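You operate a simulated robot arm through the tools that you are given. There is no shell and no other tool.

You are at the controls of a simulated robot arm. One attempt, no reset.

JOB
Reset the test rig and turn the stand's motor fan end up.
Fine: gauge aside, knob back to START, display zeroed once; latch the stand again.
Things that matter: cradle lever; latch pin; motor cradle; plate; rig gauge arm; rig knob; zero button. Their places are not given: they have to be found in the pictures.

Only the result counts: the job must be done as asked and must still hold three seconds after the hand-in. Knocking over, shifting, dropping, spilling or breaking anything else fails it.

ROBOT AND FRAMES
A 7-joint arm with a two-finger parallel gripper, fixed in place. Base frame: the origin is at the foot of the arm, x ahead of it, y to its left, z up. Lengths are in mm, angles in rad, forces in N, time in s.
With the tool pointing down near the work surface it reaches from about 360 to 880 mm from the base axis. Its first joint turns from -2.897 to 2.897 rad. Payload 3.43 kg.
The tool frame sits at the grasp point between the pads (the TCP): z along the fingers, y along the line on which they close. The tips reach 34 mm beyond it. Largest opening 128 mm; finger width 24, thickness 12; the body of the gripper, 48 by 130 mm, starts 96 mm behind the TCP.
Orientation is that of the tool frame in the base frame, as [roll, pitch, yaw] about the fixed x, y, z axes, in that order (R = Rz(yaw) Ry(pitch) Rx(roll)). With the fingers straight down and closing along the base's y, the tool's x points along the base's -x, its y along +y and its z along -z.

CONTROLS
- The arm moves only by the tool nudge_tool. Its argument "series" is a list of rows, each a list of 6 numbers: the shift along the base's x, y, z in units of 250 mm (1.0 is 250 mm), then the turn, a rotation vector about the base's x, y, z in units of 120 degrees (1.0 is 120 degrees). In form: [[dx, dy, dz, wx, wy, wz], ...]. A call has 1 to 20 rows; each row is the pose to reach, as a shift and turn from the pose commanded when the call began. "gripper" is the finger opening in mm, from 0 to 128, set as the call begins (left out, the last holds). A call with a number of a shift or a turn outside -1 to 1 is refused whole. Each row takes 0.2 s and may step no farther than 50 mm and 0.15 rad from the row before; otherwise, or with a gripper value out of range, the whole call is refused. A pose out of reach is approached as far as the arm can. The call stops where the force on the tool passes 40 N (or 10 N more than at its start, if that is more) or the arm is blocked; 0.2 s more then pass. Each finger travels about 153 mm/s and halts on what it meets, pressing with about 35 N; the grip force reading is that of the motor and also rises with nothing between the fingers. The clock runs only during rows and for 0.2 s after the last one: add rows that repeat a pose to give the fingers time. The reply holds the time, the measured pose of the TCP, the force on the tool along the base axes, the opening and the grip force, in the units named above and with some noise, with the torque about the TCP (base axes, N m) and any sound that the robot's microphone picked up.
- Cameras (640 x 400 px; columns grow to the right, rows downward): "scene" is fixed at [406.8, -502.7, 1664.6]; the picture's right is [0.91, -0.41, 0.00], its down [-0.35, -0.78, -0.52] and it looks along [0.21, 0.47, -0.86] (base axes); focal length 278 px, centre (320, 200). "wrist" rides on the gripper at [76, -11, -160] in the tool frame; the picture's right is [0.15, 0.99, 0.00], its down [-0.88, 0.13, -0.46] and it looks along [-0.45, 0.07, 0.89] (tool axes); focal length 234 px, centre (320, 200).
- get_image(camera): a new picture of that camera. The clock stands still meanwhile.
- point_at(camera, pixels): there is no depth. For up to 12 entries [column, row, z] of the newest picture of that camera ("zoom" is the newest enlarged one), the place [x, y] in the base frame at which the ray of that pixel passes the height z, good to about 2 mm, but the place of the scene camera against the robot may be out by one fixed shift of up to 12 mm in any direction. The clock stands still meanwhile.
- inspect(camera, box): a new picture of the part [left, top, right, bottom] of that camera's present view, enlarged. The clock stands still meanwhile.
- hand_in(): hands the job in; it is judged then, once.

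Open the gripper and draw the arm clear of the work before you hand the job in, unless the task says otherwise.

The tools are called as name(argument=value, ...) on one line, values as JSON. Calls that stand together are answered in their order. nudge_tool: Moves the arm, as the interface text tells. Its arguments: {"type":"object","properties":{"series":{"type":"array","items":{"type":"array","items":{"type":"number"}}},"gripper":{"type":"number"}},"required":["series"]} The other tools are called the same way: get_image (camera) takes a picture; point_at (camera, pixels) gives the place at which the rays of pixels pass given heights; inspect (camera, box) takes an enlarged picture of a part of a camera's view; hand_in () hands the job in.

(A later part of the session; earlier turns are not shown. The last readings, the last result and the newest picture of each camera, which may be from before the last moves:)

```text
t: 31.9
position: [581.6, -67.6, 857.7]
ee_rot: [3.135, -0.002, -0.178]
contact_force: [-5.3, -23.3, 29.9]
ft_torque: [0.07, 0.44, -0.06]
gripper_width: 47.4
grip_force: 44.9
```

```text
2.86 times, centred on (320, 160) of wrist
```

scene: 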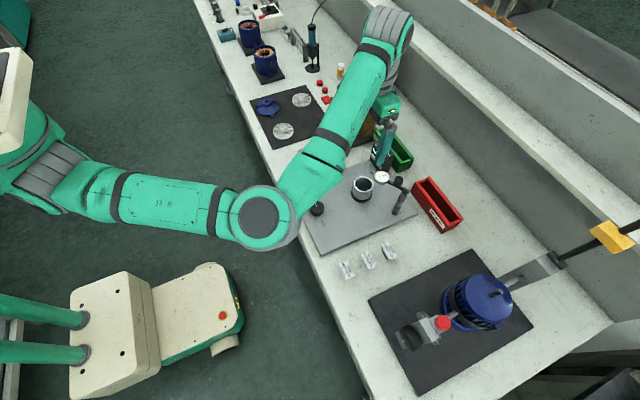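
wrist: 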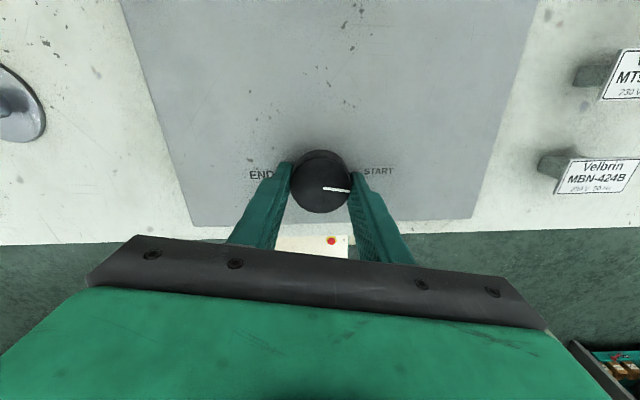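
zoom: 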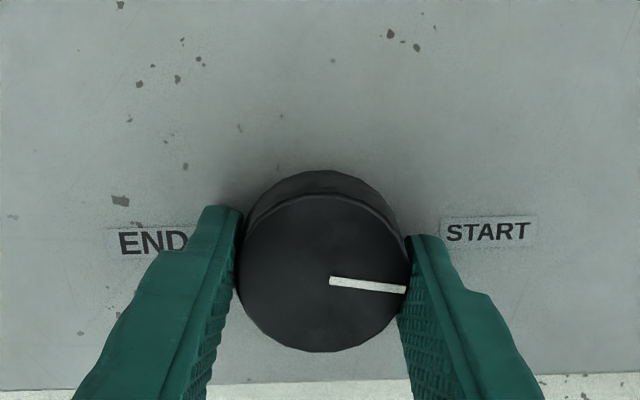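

The mark now points nearly at START (about 8° short by geometry). I relieve the load by 0.7 mm up and +1 mm y... and turn 8° more.

nudge_tool(series=[[0, -0.002, 0.003, 0, 0, 0.02], [0, -0.004, 0.003, 0, 0, 0.045], [0, -0.004, 0.003, 0, 0, 0.067], [0, -0.004, 0.003, 0, 0, 0.067]])

inspect(camera="wrist", box=[220, 90, 420, 230])

```text
t: 32.9
position: [581.3, -69.8, 857.1]
ee_rot: [3.133, 0.0, -0.037]
contact_force: [-0.1, -31.3, 16.2]
ft_torque: [-0.21, -0.44, -0.08]
gripper_width: 47.7
grip_force: 44.9
```

```text
2.86 times, centred on (320, 160) of wrist
```

zoom: 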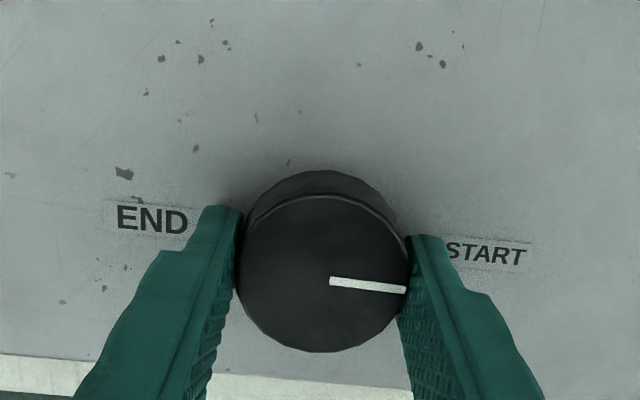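

The mark is now parallel to the END–START line and points at START. I open the gripper to relieve the 31 N side load and look at the knob.

nudge_tool(series=[[0, 0, 0, 0, 0, 0], [0, 0, 0, 0, 0, 0], [0, 0, 0, 0, 0, 0]], gripper=75)

inspect(camera="wrist", box=[220, 90, 420, 230])

```text
t: 33.6
position: [581.3, -67.3, 856.1]
ee_rot: [3.137, 0.0, -0.035]
contact_force: [0.6, -1.4, 0.1]
ft_torque: [0.03, 0.02, 0.03]
gripper_width: 74.8
grip_force: 0.0
```

```text
2.86 times, centred on (320, 160) of wrist
```

zoom: 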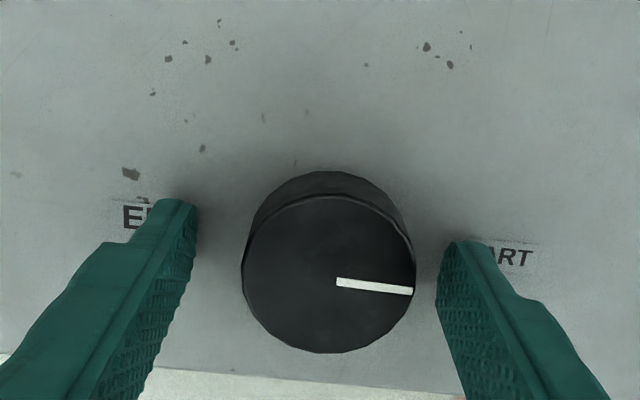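

The knob mark stays at START at (375,286) between open fingers. I rise clear of the knob and look again from above.

nudge_tool(series=[[0, 0, 0.1, 0, 0, 0], [0, 0, 0.28, 0, 0, 0], [0, 0, 0.46, 0, 0, 0], [0, 0, 0.64, 0, 0, 0], [0, 0, 0.8, 0, 0, 0], [0, 0, 0.8, 0, 0, 0]])

inspect(camera="wrist", box=[220, 90, 420, 230])

get_image(camera="scene")

```text
t: 35.0
position: [581.8, -68.6, 1057.6]
ee_rot: [3.135, -0.001, -0.037]
contact_force: [0.0, 0.3, -0.1]
ft_torque: [-0.01, -0.02, -0.03]
gripper_width: 75.0
grip_force: 0.1
```

```text
2.86 times, centred on (320, 160) of wrist
```

zoom: 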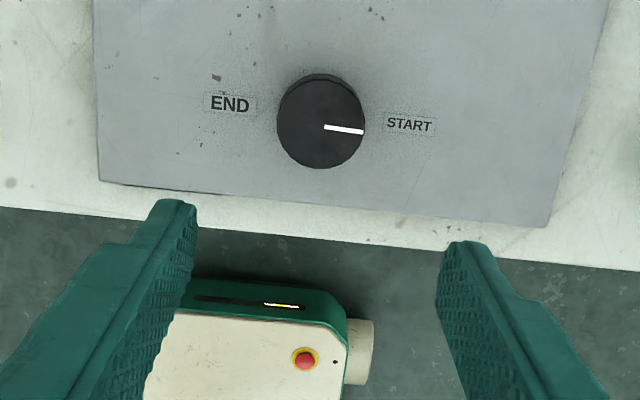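

```text
taken
```

scene: 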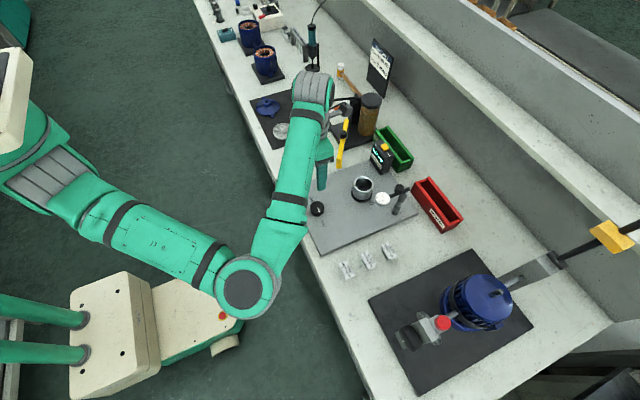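

The knob shows START and the scene shows the gauge aside. Next is the zero button; I rotate the wrist back −120° while moving forward at height.

nudge_tool(series=[[0.05, 0.01, 0.01, 0, 0, -0.07], [0.1, 0.02, 0.02, 0, 0, -0.14], [0.15, 0.03, 0.03, 0, 0, -0.21], [0.2, 0.04, 0.04, 0, 0, -0.28], [0.25, 0.05, 0.05, 0, 0, -0.35], [0.3, 0.06, 0.06, 0, 0, -0.42], [0.35, 0.07, 0.07, 0, 0, -0.49], [0.4, 0.08, 0.08, 0, 0, -0.56], [0.45, 0.09, 0.09, 0, 0, -0.63], [0.5, 0.1, 0.1, 0, 0, -0.7], [0.55, 0.11, 0.1, 0, 0, -0.77], [0.6, 0.12, 0.1, 0, 0, -0.84], [0.6, 0.12, 0.1, 0, 0, -0.91], [0.6, 0.12, 0.1, 0, 0, -0.98], [0.6, 0.12, 0.1, 0, 0, -0.98]])

nudge_tool(series=[[0.03, 0.03, 0, 0, 0, -0.07], [0.06, 0.06, 0, 0, 0, -0.14], [0.09, 0.09, 0, 0, 0, -0.21], [0.12, 0.12, 0, 0, 0, -0.28], [0.15, 0.15, 0, 0, 0, -0.35], [0.18, 0.18, 0, 0, 0, -0.42], [0.2, 0.2, 0, 0, 0, -0.49], [0.2, 0.24, 0, 0, 0, -0.5], [0.2, 0.24, 0, 0, 0, -0.5]], gripper=0)

get_image(camera="wrist")

inspect(camera="wrist", box=[240, 120, 440, 240])

inspect(camera="scene", box=[330, 110, 450, 200])

```text
t: 38.2
position: [732.3, -38.5, 1082.6]
ee_rot: [3.137, 0.0, -2.09]
contact_force: [1.0, 0.3, 0.7]
ft_torque: [0.0, 0.01, -0.01]
gripper_width: 74.9
grip_force: 0.1
```

```text
t: 40.2
position: [781.7, 19.3, 1081.5]
ee_rot: [3.135, -0.001, -3.135]
contact_force: [0.6, -0.5, -0.8]
ft_torque: [0.01, -0.01, -0.01]
gripper_width: 0.1
grip_force: 32.8
```

```text
taken
```

wrist: 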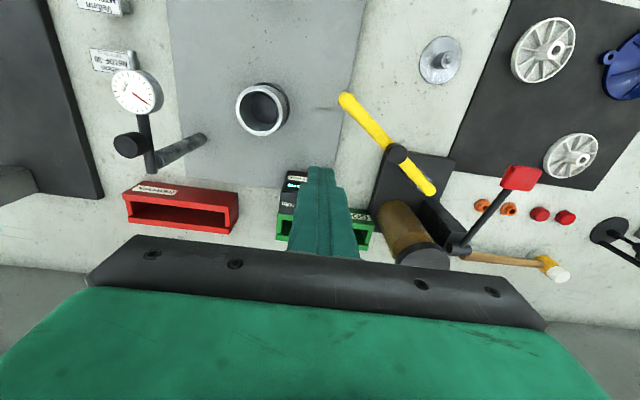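

```text
3.20 times, centred on (340, 180) of wrist
```

zoom: 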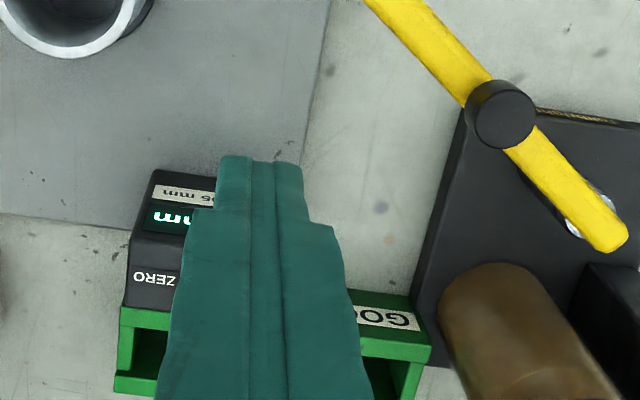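

```text
4.44 times, centred on (390, 155) of scene
```

zoom: 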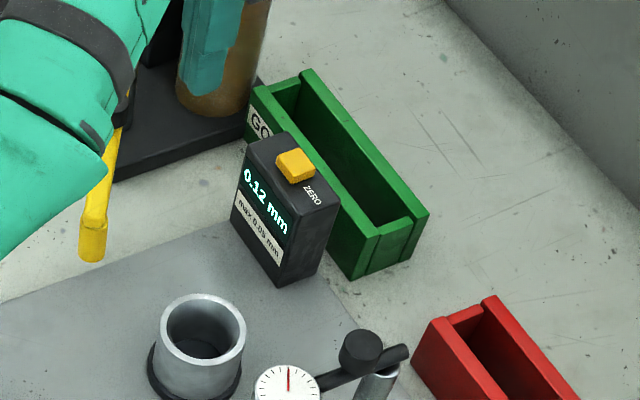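

The display still reads 0.12 mm with the yellow button at scene zoom (295,165). I get the rays of the button and of the nearby press pillar.

point_at(camera="zoom", pixels=[[296, 160, 880], [296, 160, 900], [296, 160, 920], [296, 160, 940], [280, 220, 900], [339, 205, 900], [275, 135, 900], [290, 290, 820], [255, 165, 900]])

point_at(camera="wrist", pixels=[[425, 255, 950], [425, 255, 1000], [398, 153, 950], [398, 153, 1000], [432, 190, 950], [347, 98, 900], [390, 205, 820], [297, 173, 900], [286, 212, 900]])

```text
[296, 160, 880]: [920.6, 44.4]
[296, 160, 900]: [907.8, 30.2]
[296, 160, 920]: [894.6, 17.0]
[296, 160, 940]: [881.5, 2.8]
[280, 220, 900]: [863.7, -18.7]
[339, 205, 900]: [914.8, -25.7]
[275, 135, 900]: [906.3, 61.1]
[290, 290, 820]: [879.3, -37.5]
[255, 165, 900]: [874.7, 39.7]
```

```text
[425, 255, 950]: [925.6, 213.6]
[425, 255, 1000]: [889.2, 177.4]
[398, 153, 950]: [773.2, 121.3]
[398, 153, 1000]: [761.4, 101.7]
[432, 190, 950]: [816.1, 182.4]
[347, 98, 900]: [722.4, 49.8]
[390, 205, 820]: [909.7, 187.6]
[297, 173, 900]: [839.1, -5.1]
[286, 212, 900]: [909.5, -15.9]
```

The button top triangulates to about (892,20,910). I check the height of the yellow lever and pillar next to it before moving the hand there.

point_at(camera="scene", pixels=[[338, 167, 850], [338, 167, 900], [338, 167, 950], [343, 134, 900], [343, 134, 950], [343, 134, 1000], [371, 98, 950], [371, 98, 1000]])

point_at(camera="wrist", pixels=[[347, 98, 850], [347, 98, 950], [398, 153, 900]])

```text
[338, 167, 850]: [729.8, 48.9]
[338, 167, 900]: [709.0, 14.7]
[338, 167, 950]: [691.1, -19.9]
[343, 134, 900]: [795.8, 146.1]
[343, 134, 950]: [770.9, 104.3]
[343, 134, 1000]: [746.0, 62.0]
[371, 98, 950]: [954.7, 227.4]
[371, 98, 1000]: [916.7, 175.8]
```

```text
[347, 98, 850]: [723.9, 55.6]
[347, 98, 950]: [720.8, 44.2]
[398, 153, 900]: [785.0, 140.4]
```

The lever knob is at z≈900 and the pillar top at z≈990 near y=180, both clear of my path. I tilt the tool 20° forward and move to hover over the button with closed fingers.

nudge_tool(series=[[0.08, 0, 0, 0, -0.06, 0], [0.16, 0, -0.02, 0, -0.12, 0], [0.26, 0, -0.08, 0, -0.167, 0], [0.35, 0.0, -0.18, 0, -0.167, 0], [0.41, 0.003, -0.29, 0, -0.167, 0], [0.42, 0.003, -0.34, 0, -0.167, 0], [0.42, 0.003, -0.34, 0, -0.167, 0]])

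get_image(camera="wrist")

inspect(camera="scene", box=[330, 110, 450, 200])

```text
t: 41.9
position: [886.3, 20.6, 996.2]
ee_rot: [3.138, 0.352, -3.136]
contact_force: [-0.1, 0.7, -0.2]
ft_torque: [0.0, -0.01, 0.02]
gripper_width: 0.1
grip_force: 32.5
```

```text
taken
```

wrist: 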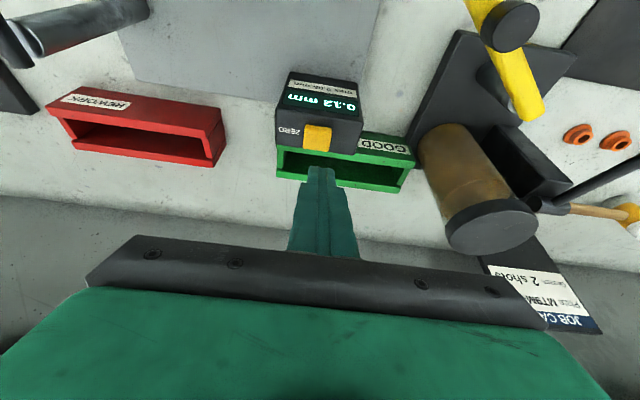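

```text
4.44 times, centred on (390, 155) of scene
```

zoom: 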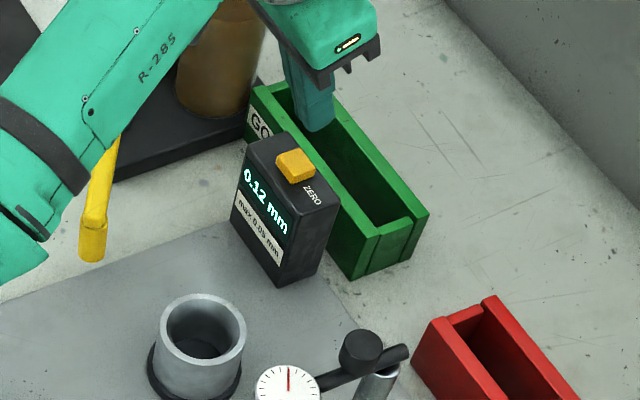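

The arm reaches this pose; the button is at wrist (318,138) and the fingertips at about (320,170). I compute the button from this view.

inspect(camera="wrist", box=[250, 50, 400, 190])

point_at(camera="wrist", pixels=[[318, 138, 890], [318, 138, 900], [318, 138, 910], [318, 138, 920]])

```text
2.86 times, centred on (325, 120) of wrist
```

zoom: 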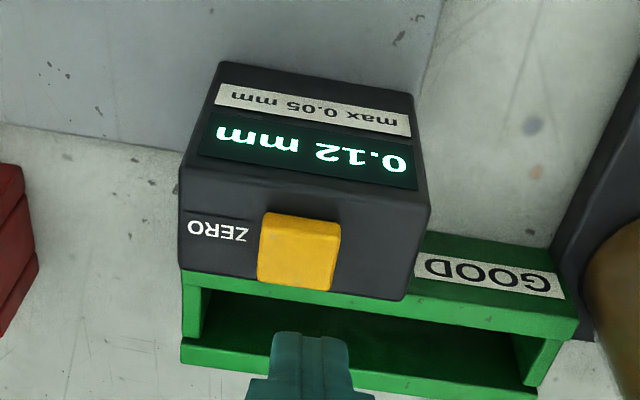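

```text
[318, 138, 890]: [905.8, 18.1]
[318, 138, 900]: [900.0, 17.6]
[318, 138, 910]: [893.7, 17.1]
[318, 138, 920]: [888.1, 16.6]
```

The button is at about (893.5,18,910). I shift 4 mm forward and −2.5 mm in y, and descend to about 8 mm above it.

nudge_tool(series=[[0.016, -0.01, -0.06, 0, 0, 0], [0.016, -0.01, -0.12, 0, 0, 0], [0.016, -0.01, -0.165, 0, 0, 0], [0.016, -0.01, -0.165, 0, 0, 0]])

inspect(camera="wrist", box=[250, 80, 400, 210])

inspect(camera="scene", box=[350, 120, 430, 180])

```text
t: 42.9
position: [891.0, 20.1, 957.9]
ee_rot: [3.138, 0.354, -3.134]
contact_force: [-4.5, -1.5, 25.2]
ft_torque: [-0.04, 0.15, 0.04]
gripper_width: 0.2
grip_force: 32.8
heard: click
```

```text
3.08 times, centred on (325, 145) of wrist
```

zoom: 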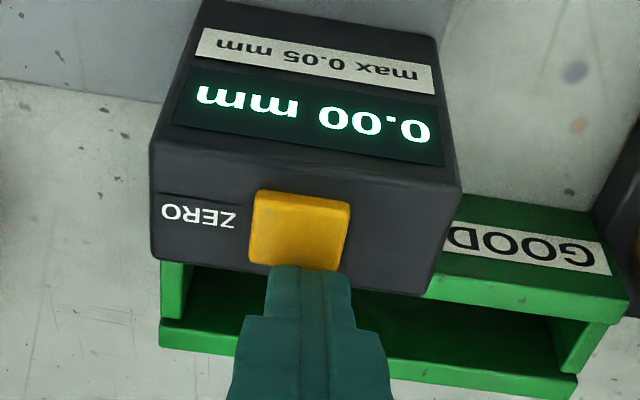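

```text
6.67 times, centred on (390, 150) of scene
```

zoom: 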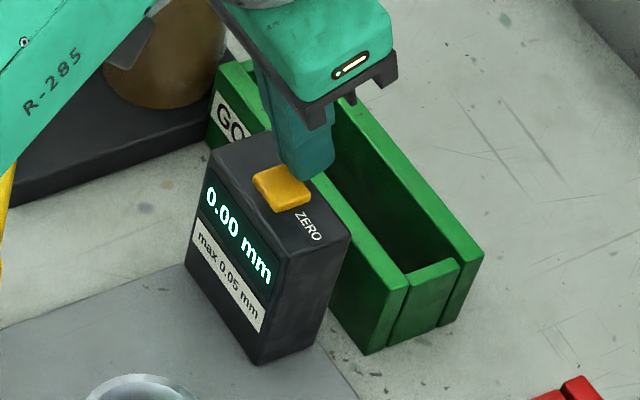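

The button clicked and the display reads 0.00 mm, so one press is done. I withdraw straight up without touching it again.

nudge_tool(series=[[0, 0, 0.1, 0, 0, 0], [0, 0, 0.25, 0, 0, 0], [-0.03, 0, 0.4, 0, 0, 0], [-0.1, -0.02, 0.55, 0, 0, 0], [-0.2, -0.06, 0.65, 0, 0.06, 0], [-0.3, -0.1, 0.75, 0, 0.12, 0], [-0.4, -0.16, 0.8, 0, 0.168, 0], [-0.4, -0.16, 0.8, 0, 0.168, 0]])

get_image(camera="wrist")

inspect(camera="scene", box=[280, 110, 440, 240])

```text
t: 44.6
position: [790.8, -21.1, 1156.1]
ee_rot: [3.136, -0.002, -3.137]
contact_force: [1.3, 0.1, -1.5]
ft_torque: [0.01, 0.0, 0.02]
gripper_width: 0.0
grip_force: 32.7
```

```text
taken
```

wrist: 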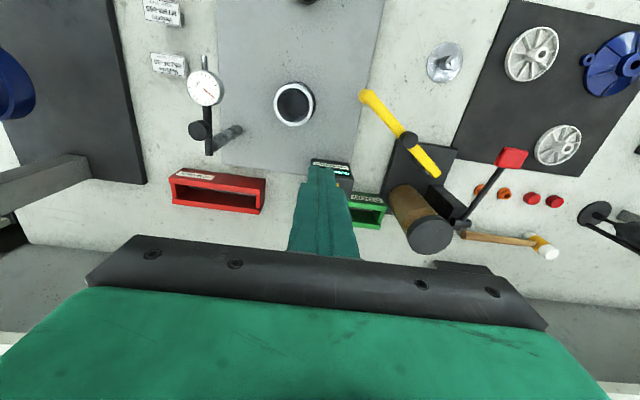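

```text
3.08 times, centred on (360, 175) of scene
```

zoom: 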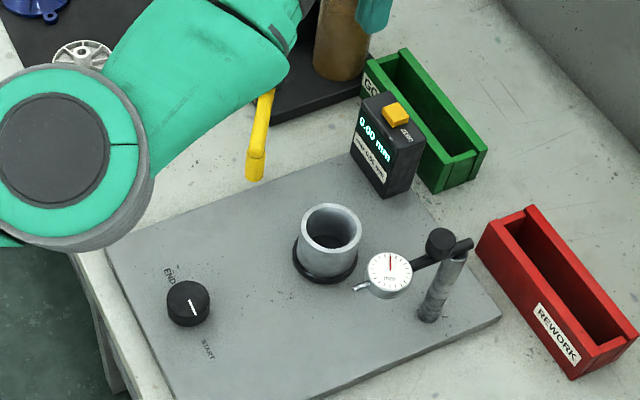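

The rig is done: display 0.00, knob mark at START, gauge aside. Now I move at height to near (560,-470) to look at the motor stand with the wrist camera.

nudge_tool(series=[[-0.14, -0.14, 0, 0, 0, 0], [-0.28, -0.28, 0, 0, 0, 0], [-0.42, -0.42, 0, 0, 0, 0], [-0.56, -0.56, 0, 0, 0, 0], [-0.7, -0.7, 0, 0, 0, 0], [-0.82, -0.82, 0, 0, 0, 0], [-0.92, -0.95, 0, 0, 0, 0], [-0.92, -0.95, 0, 0, 0, 0]])

nudge_tool(series=[[0, -0.18, 0, 0, 0, 0], [0, -0.36, 0, 0, 0, 0], [0, -0.54, 0, 0, 0, 0], [0, -0.72, 0, 0, 0, 0], [0, -0.84, 0, 0, 0, 0], [0, -0.84, 0, 0, 0, 0]])

get_image(camera="wrist")

get_image(camera="scene")

```text
t: 46.5
position: [559.4, -259.1, 1155.8]
ee_rot: [3.136, -0.002, -3.138]
contact_force: [0.4, -0.4, -0.2]
ft_torque: [0.04, -0.02, -0.02]
gripper_width: 0.0
grip_force: 33.4
```

```text
t: 47.9
position: [562.0, -469.5, 1155.0]
ee_rot: [3.137, -0.001, -3.136]
contact_force: [-0.4, 0.8, 0.3]
ft_torque: [0.01, 0.0, 0.01]
gripper_width: 0.1
grip_force: 33.0
```

```text
taken
```

wrist: 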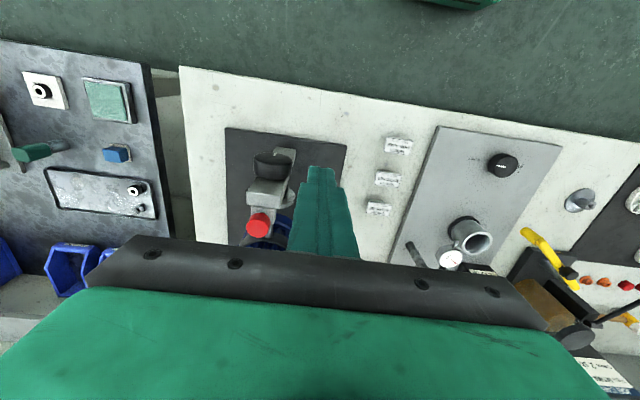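

```text
taken
```

scene: 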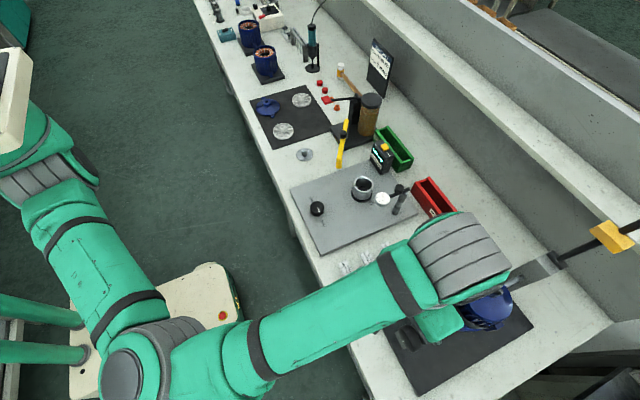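

The stand's near side shows at wrist (270,175) partly hidden by the closed fingers. I open the fingers, shift to y≈-540 and enlarge.

nudge_tool(series=[[0.02, -0.14, 0, 0, 0, 0], [0.04, -0.28, 0, 0, 0, 0], [0.04, -0.28, 0, 0, 0, 0], [0.04, -0.28, 0, 0, 0, 0], [0.04, -0.28, 0, 0, 0, 0]], gripper=128)

get_image(camera="wrist")

inspect(camera="wrist", box=[220, 110, 420, 240])

```text
t: 49.0
position: [572.4, -539.3, 1157.0]
ee_rot: [3.137, -0.002, -3.138]
contact_force: [0.0, -0.1, -0.1]
ft_torque: [-0.03, 0.04, -0.03]
gripper_width: 128.2
grip_force: 0.1
```

```text
taken
```

wrist: 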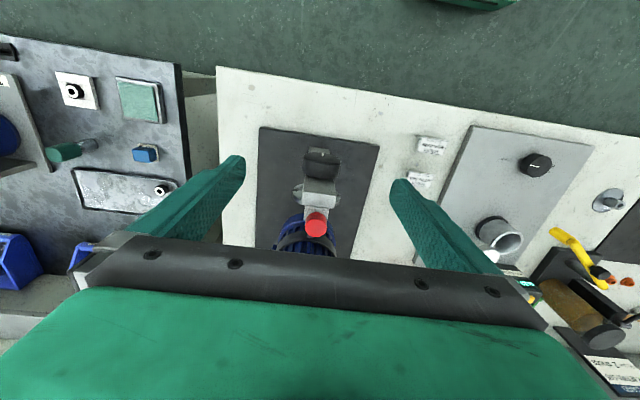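

```text
3.08 times, centred on (320, 175) of wrist
```

zoom: 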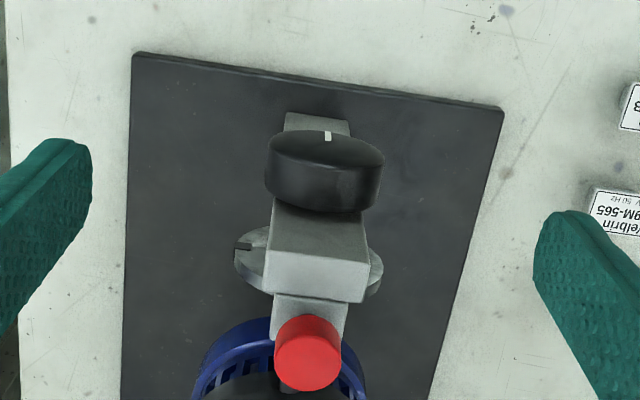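

The stand's near face shows a black wheel with a white mark at zoom (327,135), a notched disc behind the grey post, and the red latch-pin knob at zoom (308,345). I triangulate them with both cameras.

point_at(camera="wrist", pixels=[[316, 222, 950], [316, 222, 1000], [316, 222, 1050], [322, 154, 950], [322, 154, 1000], [322, 177, 900], [325, 163, 950], [298, 196, 900], [298, 196, 950], [341, 198, 950]])

point_at(camera="scene", pixels=[[442, 322, 950], [442, 322, 1000], [442, 322, 1050], [412, 338, 900], [412, 338, 950], [412, 338, 1000], [478, 300, 950], [478, 300, 1000], [478, 300, 1050]])

```text
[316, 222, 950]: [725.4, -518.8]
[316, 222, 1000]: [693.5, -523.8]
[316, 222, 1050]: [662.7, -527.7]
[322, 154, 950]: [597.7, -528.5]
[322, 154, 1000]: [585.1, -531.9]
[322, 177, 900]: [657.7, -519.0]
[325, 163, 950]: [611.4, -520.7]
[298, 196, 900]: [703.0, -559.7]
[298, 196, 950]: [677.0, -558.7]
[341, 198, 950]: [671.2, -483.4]
```

```text
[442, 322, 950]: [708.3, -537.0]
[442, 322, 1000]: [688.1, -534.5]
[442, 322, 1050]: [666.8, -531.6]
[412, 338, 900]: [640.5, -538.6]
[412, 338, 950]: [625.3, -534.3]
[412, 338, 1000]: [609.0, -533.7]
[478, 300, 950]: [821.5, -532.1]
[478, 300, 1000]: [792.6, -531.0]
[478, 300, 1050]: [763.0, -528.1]
```

The parts sit high (red knob near z≈1060). I tilt the tool 40° forward and back off to (480,-540,1060) to look at the stand's face from the front.

nudge_tool(series=[[-0.1, 0, 0, 0, -0.06, 0], [-0.2, 0, -0.05, 0, -0.12, 0], [-0.28, 0, -0.12, 0, -0.18, 0], [-0.34, 0, -0.2, 0, -0.24, 0], [-0.37, 0, -0.3, 0, -0.3, 0], [-0.37, 0, -0.39, 0, -0.333, 0], [-0.37, 0, -0.39, 0, -0.333, 0]])

get_image(camera="wrist")

inspect(camera="wrist", box=[220, 80, 420, 240])

```text
t: 50.6
position: [477.7, -537.9, 1058.4]
ee_rot: [3.141, 0.696, -3.135]
contact_force: [0.6, 0.4, -0.3]
ft_torque: [0.02, -0.01, -0.02]
gripper_width: 128.1
grip_force: 0.1
```

```text
taken
```

wrist: 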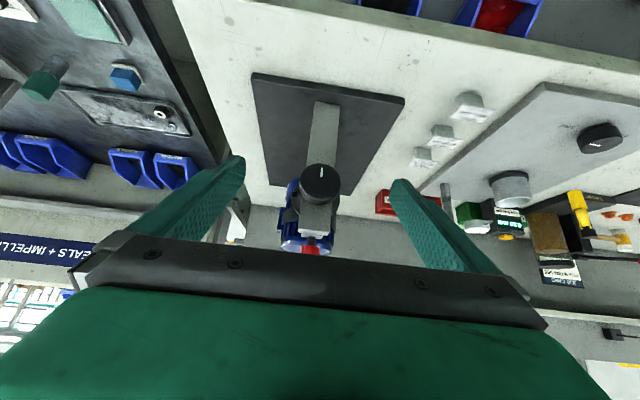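

```text
2.50 times, centred on (320, 160) of wrist
```

zoom: 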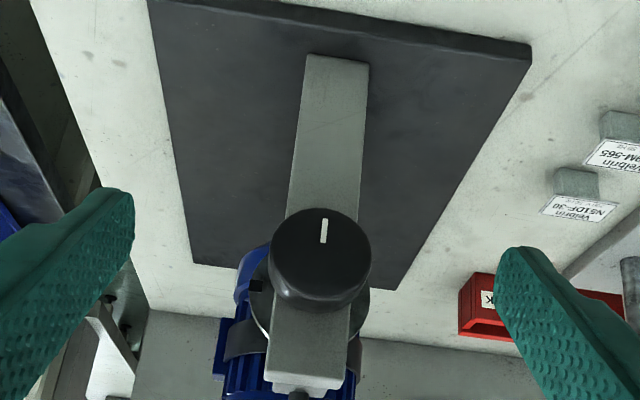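

Seen from the front (upside down), the wheel is at zoom (320,252) with its white mark pointing down to the foot, and the post rises past it to the red pin. I triangulate these now.

point_at(camera="zoom", pixels=[[320, 250, 900], [320, 250, 950], [320, 250, 1000], [323, 232, 950], [336, 60, 810], [305, 388, 1000], [305, 388, 1050], [250, 285, 950], [372, 290, 950], [272, 245, 950], [370, 255, 950]])

inspect(camera="wrist", box=[260, 150, 380, 260])

```text
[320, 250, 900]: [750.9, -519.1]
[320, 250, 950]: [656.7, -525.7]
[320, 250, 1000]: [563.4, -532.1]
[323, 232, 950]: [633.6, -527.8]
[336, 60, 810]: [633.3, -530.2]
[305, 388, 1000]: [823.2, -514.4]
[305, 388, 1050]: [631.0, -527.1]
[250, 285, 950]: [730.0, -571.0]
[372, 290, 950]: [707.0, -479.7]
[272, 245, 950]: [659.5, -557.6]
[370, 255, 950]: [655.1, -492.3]
```

```text
3.64 times, centred on (320, 205) of wrist
```

zoom: 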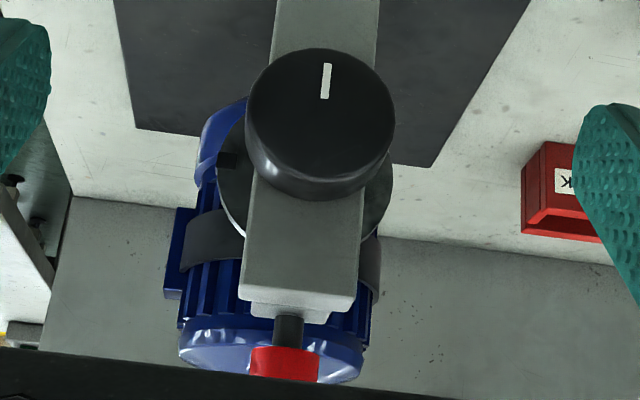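

From the two views, the wheel's face centre is near (598,-528,981) and the red pin stands vertically behind the post top. I raise, untilt and hover above the red pin for a precise look.

nudge_tool(series=[[0, 0, 0.18, 0, 0, 0], [0, 0, 0.36, 0, 0.05, 0], [0.1, 0.01, 0.42, 0, 0.11, 0], [0.24, 0.02, 0.44, 0, 0.17, 0], [0.38, 0.03, 0.44, 0, 0.23, 0], [0.52, 0.03, 0.44, 0, 0.29, 0], [0.64, 0.03, 0.44, 0, 0.333, 0], [0.64, 0.03, 0.44, 0, 0.333, 0]])

get_image(camera="wrist")

inspect(camera="wrist", box=[250, 110, 400, 240])

```text
t: 52.5
position: [637.8, -529.5, 1168.0]
ee_rot: [3.136, -0.002, -3.135]
contact_force: [0.1, 1.0, -0.3]
ft_torque: [0.01, 0.03, 0.01]
gripper_width: 128.1
grip_force: 0.0
```

```text
taken
```

wrist: 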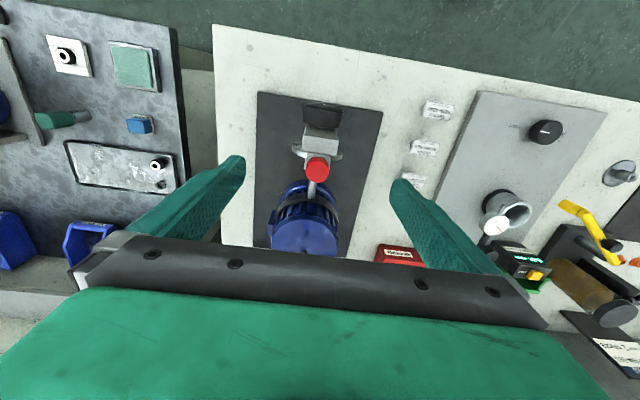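

```text
3.08 times, centred on (325, 175) of wrist
```

zoom: 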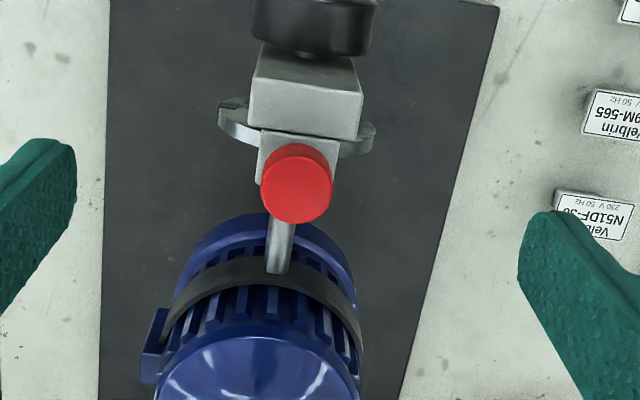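

The red pin knob is at zoom (298,185), vertical in front of the disc. I query its ray now to triangulate with the previous view.

point_at(camera="zoom", pixels=[[298, 185, 1000], [298, 185, 1030], [298, 185, 1050], [298, 185, 1070], [262, 185, 1050], [334, 185, 1050], [305, 95, 1000], [305, 95, 1030], [280, 265, 980], [255, 30, 980], [378, 30, 980]])

```text
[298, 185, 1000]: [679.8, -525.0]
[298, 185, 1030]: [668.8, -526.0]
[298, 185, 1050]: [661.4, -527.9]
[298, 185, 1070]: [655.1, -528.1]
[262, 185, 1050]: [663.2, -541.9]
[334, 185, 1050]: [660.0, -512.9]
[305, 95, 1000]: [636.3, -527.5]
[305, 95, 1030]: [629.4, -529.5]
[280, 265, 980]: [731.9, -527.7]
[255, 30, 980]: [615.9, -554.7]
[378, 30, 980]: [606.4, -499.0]
```

The red knob's top is at about (660,-528,1055), ~29 mm wide. I set the opening to 60, centre over it and descend so the tips reach just under the knob's top half.

nudge_tool(series=[[0.045, 0.005, -0.08, 0, 0, 0], [0.088, 0.006, -0.2, 0, 0, 0], [0.088, 0.006, -0.3, 0, 0, 0], [0.088, 0.006, -0.37, 0, 0, 0], [0.088, 0.006, -0.37, 0, 0, 0]], gripper=60)

get_image(camera="wrist")

inspect(camera="wrist", box=[250, 110, 400, 240])

```text
t: 53.6
position: [659.9, -529.8, 1076.7]
ee_rot: [3.135, -0.002, -3.138]
contact_force: [0.6, 0.6, -0.1]
ft_torque: [0.0, 0.0, -0.03]
gripper_width: 60.2
grip_force: 0.1
```

```text
taken
```

wrist: 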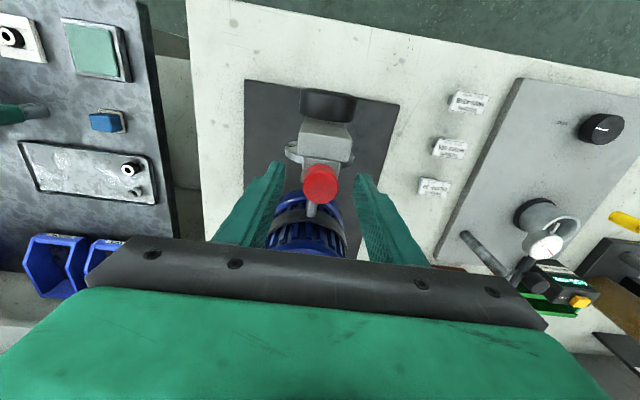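

```text
3.08 times, centred on (325, 175) of wrist
```

zoom: 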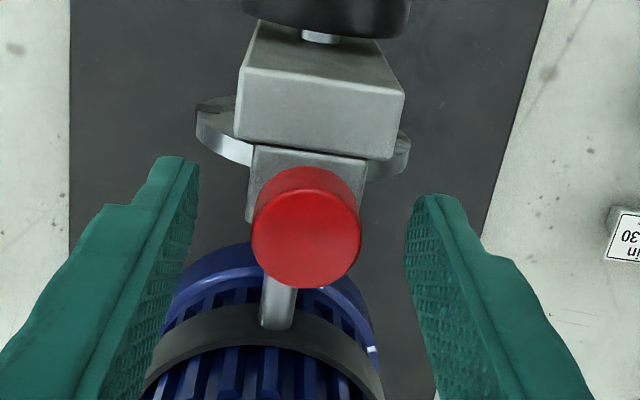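

The fingers straddle the red knob (zoom (306,237)). I check its position and height from here.

point_at(camera="zoom", pixels=[[306, 237, 1050], [306, 237, 1060], [306, 237, 1070], [252, 237, 1060], [361, 237, 1060], [318, 110, 1020], [318, 110, 1030], [305, 170, 1020]])

```text
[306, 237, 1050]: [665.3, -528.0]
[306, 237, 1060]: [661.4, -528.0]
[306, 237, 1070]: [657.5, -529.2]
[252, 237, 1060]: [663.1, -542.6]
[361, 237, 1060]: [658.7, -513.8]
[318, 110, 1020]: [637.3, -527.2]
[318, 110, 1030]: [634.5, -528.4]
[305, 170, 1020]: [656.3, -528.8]
```

The knob top is at about (661,-528,1062) and the tips are at z≈1043. I lower 2 mm, centre and close on the knob.

nudge_tool(series=[[0.003, 0.005, -0.008, 0, 0, 0], [0.003, 0.005, -0.008, 0, 0, 0]])

nudge_tool(series=[[0, 0, 0, 0, 0, 0], [0, 0, 0, 0, 0, 0], [0, 0, 0, 0, 0, 0]], gripper=22)

inspect(camera="wrist", box=[250, 110, 400, 240])

```text
t: 54.2
position: [660.2, -528.0, 1074.1]
ee_rot: [3.137, -0.002, -3.137]
contact_force: [0.0, 0.3, 0.0]
ft_torque: [0.0, 0.03, -0.02]
gripper_width: 60.0
grip_force: 0.1
```

```text
t: 55.0
position: [660.9, -530.0, 1074.0]
ee_rot: [3.136, -0.003, -3.134]
contact_force: [0.3, -12.2, -0.5]
ft_torque: [-0.12, -0.16, 0.1]
gripper_width: 28.8
grip_force: 6.0
```

```text
3.08 times, centred on (325, 175) of wrist
```

zoom: 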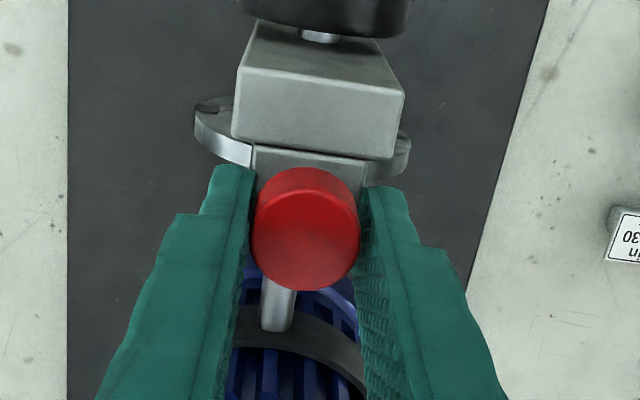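

The knob is held at 28.8 mm with −12 N in y, so I ease −2 mm in y and lift in small steps to see how the pin behaves.

nudge_tool(series=[[0, -0.008, 0, 0, 0, 0], [0, -0.008, 0.012, 0, 0, 0], [0, -0.008, 0.024, 0, 0, 0], [0, -0.008, 0.036, 0, 0, 0], [0, -0.008, 0.048, 0, 0, 0]])

inspect(camera="wrist", box=[250, 110, 400, 240])

```text
t: 56.2
position: [660.5, -530.5, 1086.1]
ee_rot: [3.133, -0.002, -3.136]
contact_force: [-8.6, 0.4, 0.3]
ft_torque: [-0.18, 1.03, -0.07]
gripper_width: 26.6
grip_force: 44.8
```

```text
3.08 times, centred on (325, 175) of wrist
```

zoom: 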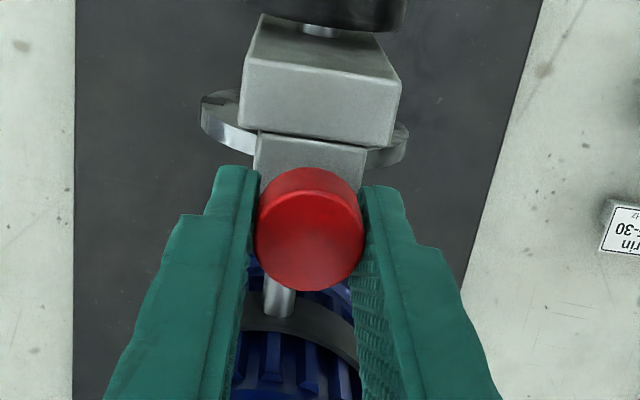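

The pin follows the lift (12 mm up, hardly any vertical force). I continue lifting by small steps until it meets its end or is free.

nudge_tool(series=[[-0.004, 0, 0.012, 0, 0, 0], [-0.004, 0, 0.024, 0, 0, 0], [-0.004, 0, 0.036, 0, 0, 0], [-0.004, 0, 0.048, 0, 0, 0]])

inspect(camera="wrist", box=[250, 110, 400, 240])

```text
t: 57.2
position: [660.1, -530.2, 1094.4]
ee_rot: [3.133, -0.006, -3.136]
contact_force: [0.5, -8.6, -28.8]
ft_torque: [-0.21, -0.16, 0.03]
gripper_width: 26.6
grip_force: 45.6
```

```text
3.08 times, centred on (325, 175) of wrist
```

zoom: 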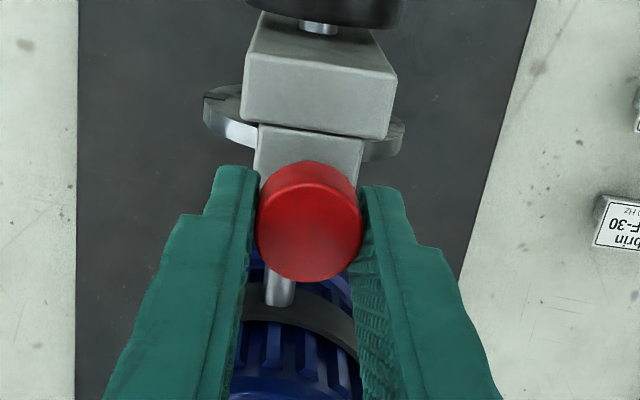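

The pull rises to 29 N at about 20 mm of lift, so the pin is at its end of travel. I ease 2 mm down and open to see whether it stays up.

nudge_tool(series=[[0, 0, -0.012, 0, 0, 0], [0, 0, -0.012, 0, 0, 0]])

nudge_tool(series=[[0, 0, 0, 0, 0, 0], [0, 0, 0, 0, 0, 0]], gripper=50)

inspect(camera="wrist", box=[250, 110, 400, 240])

```text
t: 57.9
position: [660.7, -529.5, 1094.8]
ee_rot: [3.136, -0.002, -3.136]
contact_force: [-1.3, -4.7, -11.6]
ft_torque: [-0.17, 1.19, -0.01]
gripper_width: 26.4
grip_force: 45.2
```

```text
t: 58.5
position: [660.4, -529.7, 1094.8]
ee_rot: [3.138, -0.003, -3.137]
contact_force: [-0.6, 0.1, -0.2]
ft_torque: [0.02, 0.01, 0.0]
gripper_width: 50.1
grip_force: 0.0
```

```text
3.08 times, centred on (325, 175) of wrist
```

zoom: 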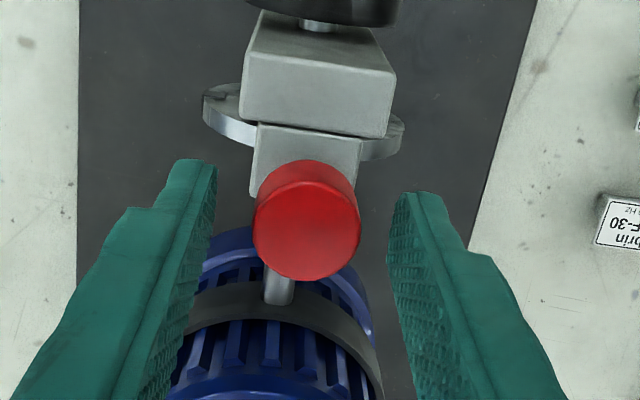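

The red knob stays raised (zoom (306,225), same size as when held). I rise clear and check that it remains up.

nudge_tool(series=[[0, 0, 0.08, 0, 0, 0], [0, 0, 0.2, 0, 0, 0], [-0.1, 0, 0.3, 0, 0, 0], [-0.2, 0, 0.3, 0, 0, 0], [-0.2, 0, 0.3, 0, 0, 0]])

get_image(camera="wrist")

inspect(camera="wrist", box=[250, 110, 400, 240])

```text
t: 59.6
position: [610.4, -529.9, 1170.1]
ee_rot: [3.137, -0.003, -3.135]
contact_force: [-0.7, -0.1, 0.5]
ft_torque: [-0.01, -0.01, 0.03]
gripper_width: 50.0
grip_force: 0.1
```

```text
taken
```

wrist: 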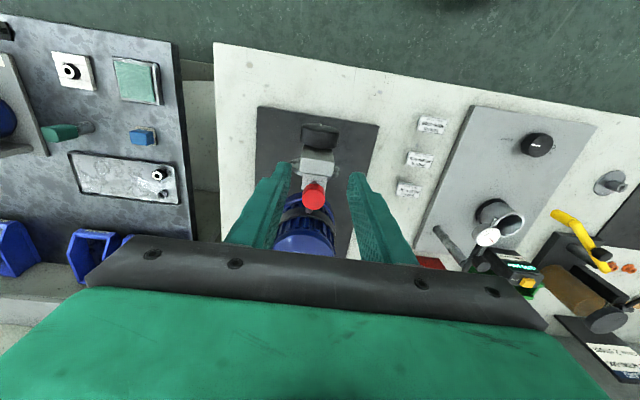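

```text
3.08 times, centred on (325, 175) of wrist
```

zoom: 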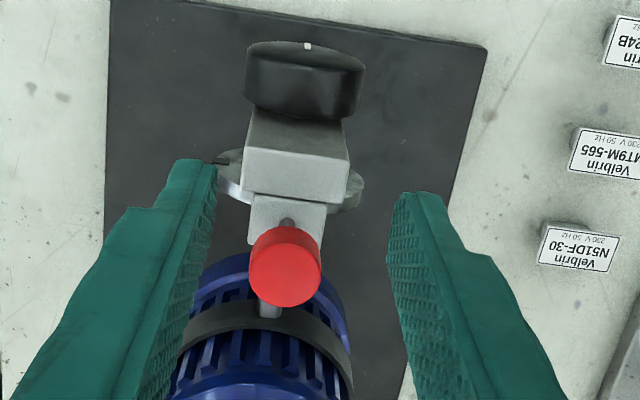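

The pin stays raised (stem visible at zoom (285,222)). Now I back off to x≈420 and tilt the tool to horizontal, pointing at the wheel along +x.

nudge_tool(series=[[-0.08, 0, 0, 0, -0.068, 0], [-0.16, 0, 0, 0, -0.136, 0], [-0.24, 0, 0, 0, -0.204, 0], [-0.32, 0, 0, 0, -0.272, 0], [-0.4, 0, 0, 0, -0.34, 0], [-0.48, 0, 0, 0, -0.408, 0], [-0.56, 0, -0.03, 0, -0.476, 0], [-0.64, 0, -0.08, 0, -0.544, 0], [-0.72, 0, -0.14, 0, -0.612, 0], [-0.76, 0, -0.2, 0, -0.68, 0], [-0.76, 0, -0.26, 0, -0.75, 0], [-0.76, 0, -0.3, 0, -0.75, 0], [-0.76, 0, -0.3, 0, -0.75, 0]], gripper=90)

get_image(camera="wrist")

get_image(camera="scene")

```text
t: 62.5
position: [419.6, -530.8, 1094.3]
ee_rot: [-1.7, 1.565, -1.695]
contact_force: [0.2, 0.9, 0.5]
ft_torque: [0.01, 0.03, 0.0]
gripper_width: 89.8
grip_force: 0.1
```

```text
taken
```

wrist: 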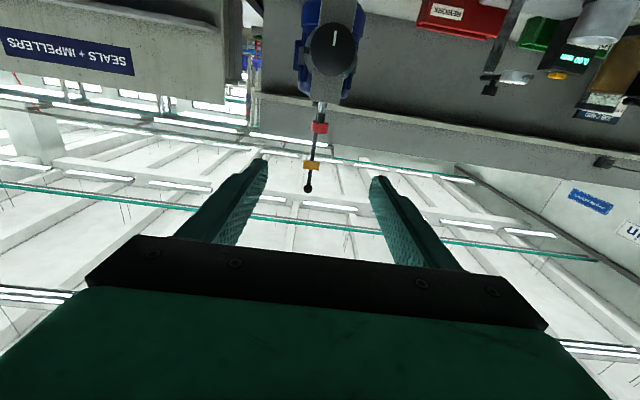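

```text
taken
```

scene: 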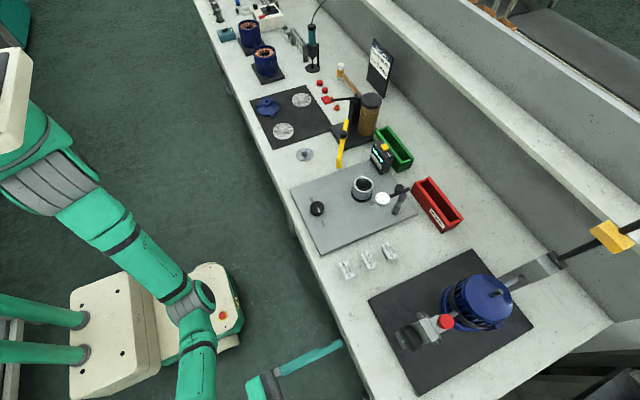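

The tool is now horizontal; the wheel appears at (334,48) in the wrist view with the raised red pin at (318,127). I enlarge it for alignment.

inspect(camera="wrist", box=[270, 0, 390, 140])

point_at(camera="wrist", pixels=[[334, 48, 960], [334, 48, 981], [334, 48, 1000], [310, 48, 981], [358, 48, 981]])

```text
2.86 times, centred on (330, 70) of wrist
```

zoom: 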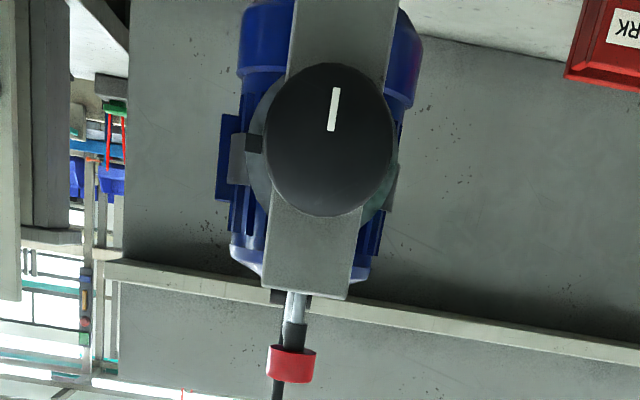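

```text
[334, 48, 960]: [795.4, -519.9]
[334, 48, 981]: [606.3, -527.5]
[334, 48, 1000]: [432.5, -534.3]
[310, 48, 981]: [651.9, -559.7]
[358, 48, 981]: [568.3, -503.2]
```

The wheel axis is confirmed at about y=-527.5, z=981.7. I lower to that height and move forward to x≈500 before the final approach.

nudge_tool(series=[[0, 0.004, -0.12, 0, 0, 0], [0, 0.008, -0.26, 0, 0, 0], [0.02, 0.013, -0.4, 0, 0, 0], [0.14, 0.013, -0.45, 0, 0, 0], [0.28, 0.013, -0.45, 0, 0, 0], [0.32, 0.013, -0.45, 0, 0, 0], [0.32, 0.013, -0.45, 0, 0, 0]])

get_image(camera="wrist")

get_image(camera="scene")

```text
t: 64.0
position: [500.8, -525.2, 982.5]
ee_rot: [-1.913, 1.566, -1.908]
contact_force: [0.1, -0.1, 0.5]
ft_torque: [0.0, -0.01, -0.03]
gripper_width: 90.1
grip_force: 0.0
```

```text
taken
```

wrist: 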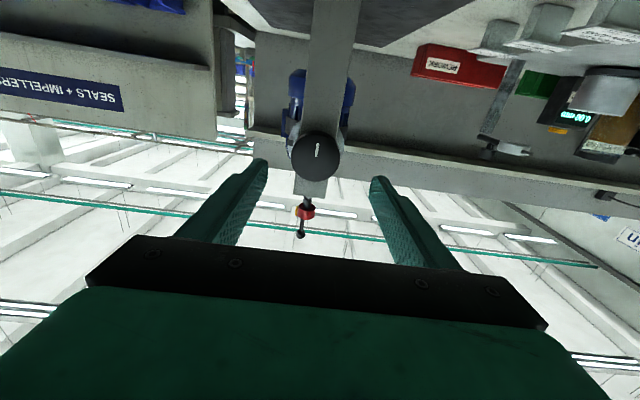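

```text
taken
```

scene: 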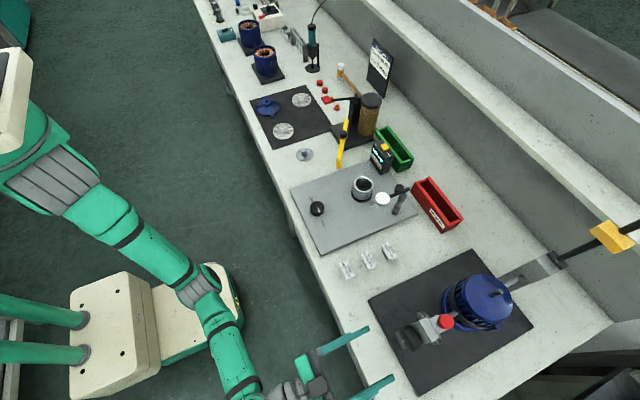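

The wheel is ahead at (315,157), close to the expected tool axis. I enlarge to measure the remaining offset.

inspect(camera="wrist", box=[250, 90, 390, 210])

```text
3.33 times, centred on (320, 150) of wrist
```

zoom: 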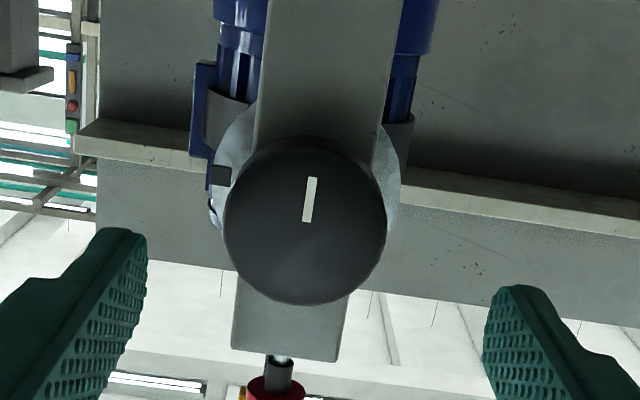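

The wheel's face centre is at zoom (305,222). I query its ray near z=981 to get the y at x≈600.

point_at(camera="wrist", pixels=[[315.5, 156.6, 975], [315.5, 156.6, 980], [315.5, 156.6, 985], [315.5, 156.6, 990], [291.2, 156.6, 980], [339.8, 156.6, 980]])

```text
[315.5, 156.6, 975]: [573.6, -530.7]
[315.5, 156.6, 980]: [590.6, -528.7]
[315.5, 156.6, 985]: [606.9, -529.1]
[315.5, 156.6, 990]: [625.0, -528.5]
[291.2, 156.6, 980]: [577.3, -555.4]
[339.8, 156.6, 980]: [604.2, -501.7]
```

The wheel axis is at about (y,z)=(-529,982.5). I shift −3.5 mm in y and advance until the tips are about 12 mm past the wheel's face.

nudge_tool(series=[[0.08, -0.014, 0, 0, 0, 0], [0.18, -0.014, 0, 0, 0, 0], [0.25, -0.014, 0, 0, 0, 0], [0.31, -0.014, 0, 0, 0, 0], [0.31, -0.014, 0, 0, 0, 0]])

get_image(camera="wrist")

inspect(camera="wrist", box=[240, 100, 400, 240])

inspect(camera="scene", box=[360, 250, 520, 390])

```text
t: 65.2
position: [576.5, -530.7, 982.7]
ee_rot: [-1.839, 1.565, -1.836]
contact_force: [0.7, -0.2, -0.6]
ft_torque: [-0.02, 0.03, 0.03]
gripper_width: 89.9
grip_force: 0.0
```

```text
taken
```

wrist: 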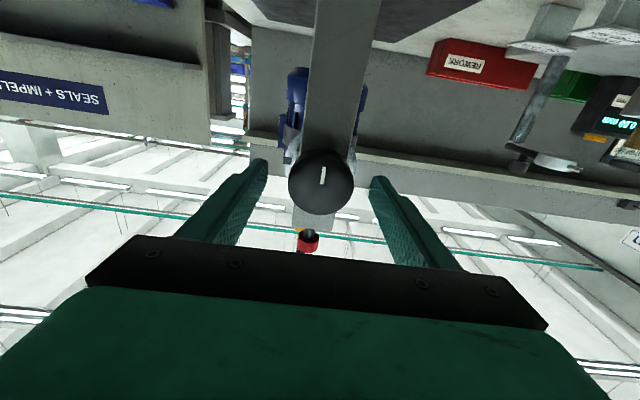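

```text
2.86 times, centred on (320, 170) of wrist
```

zoom: 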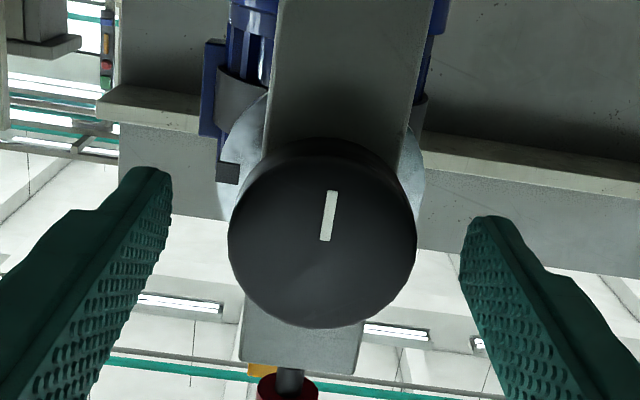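

```text
2.86 times, centred on (440, 320) of scene
```

zoom: 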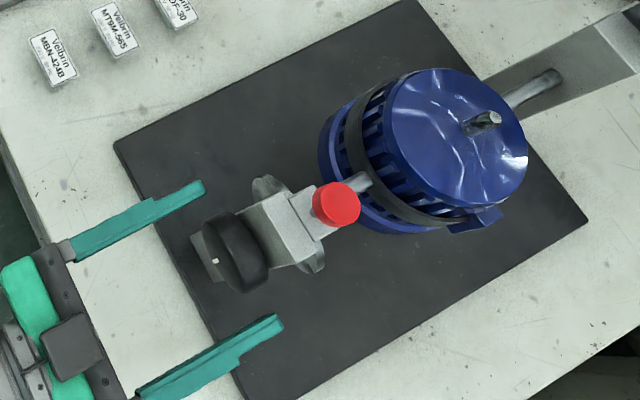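

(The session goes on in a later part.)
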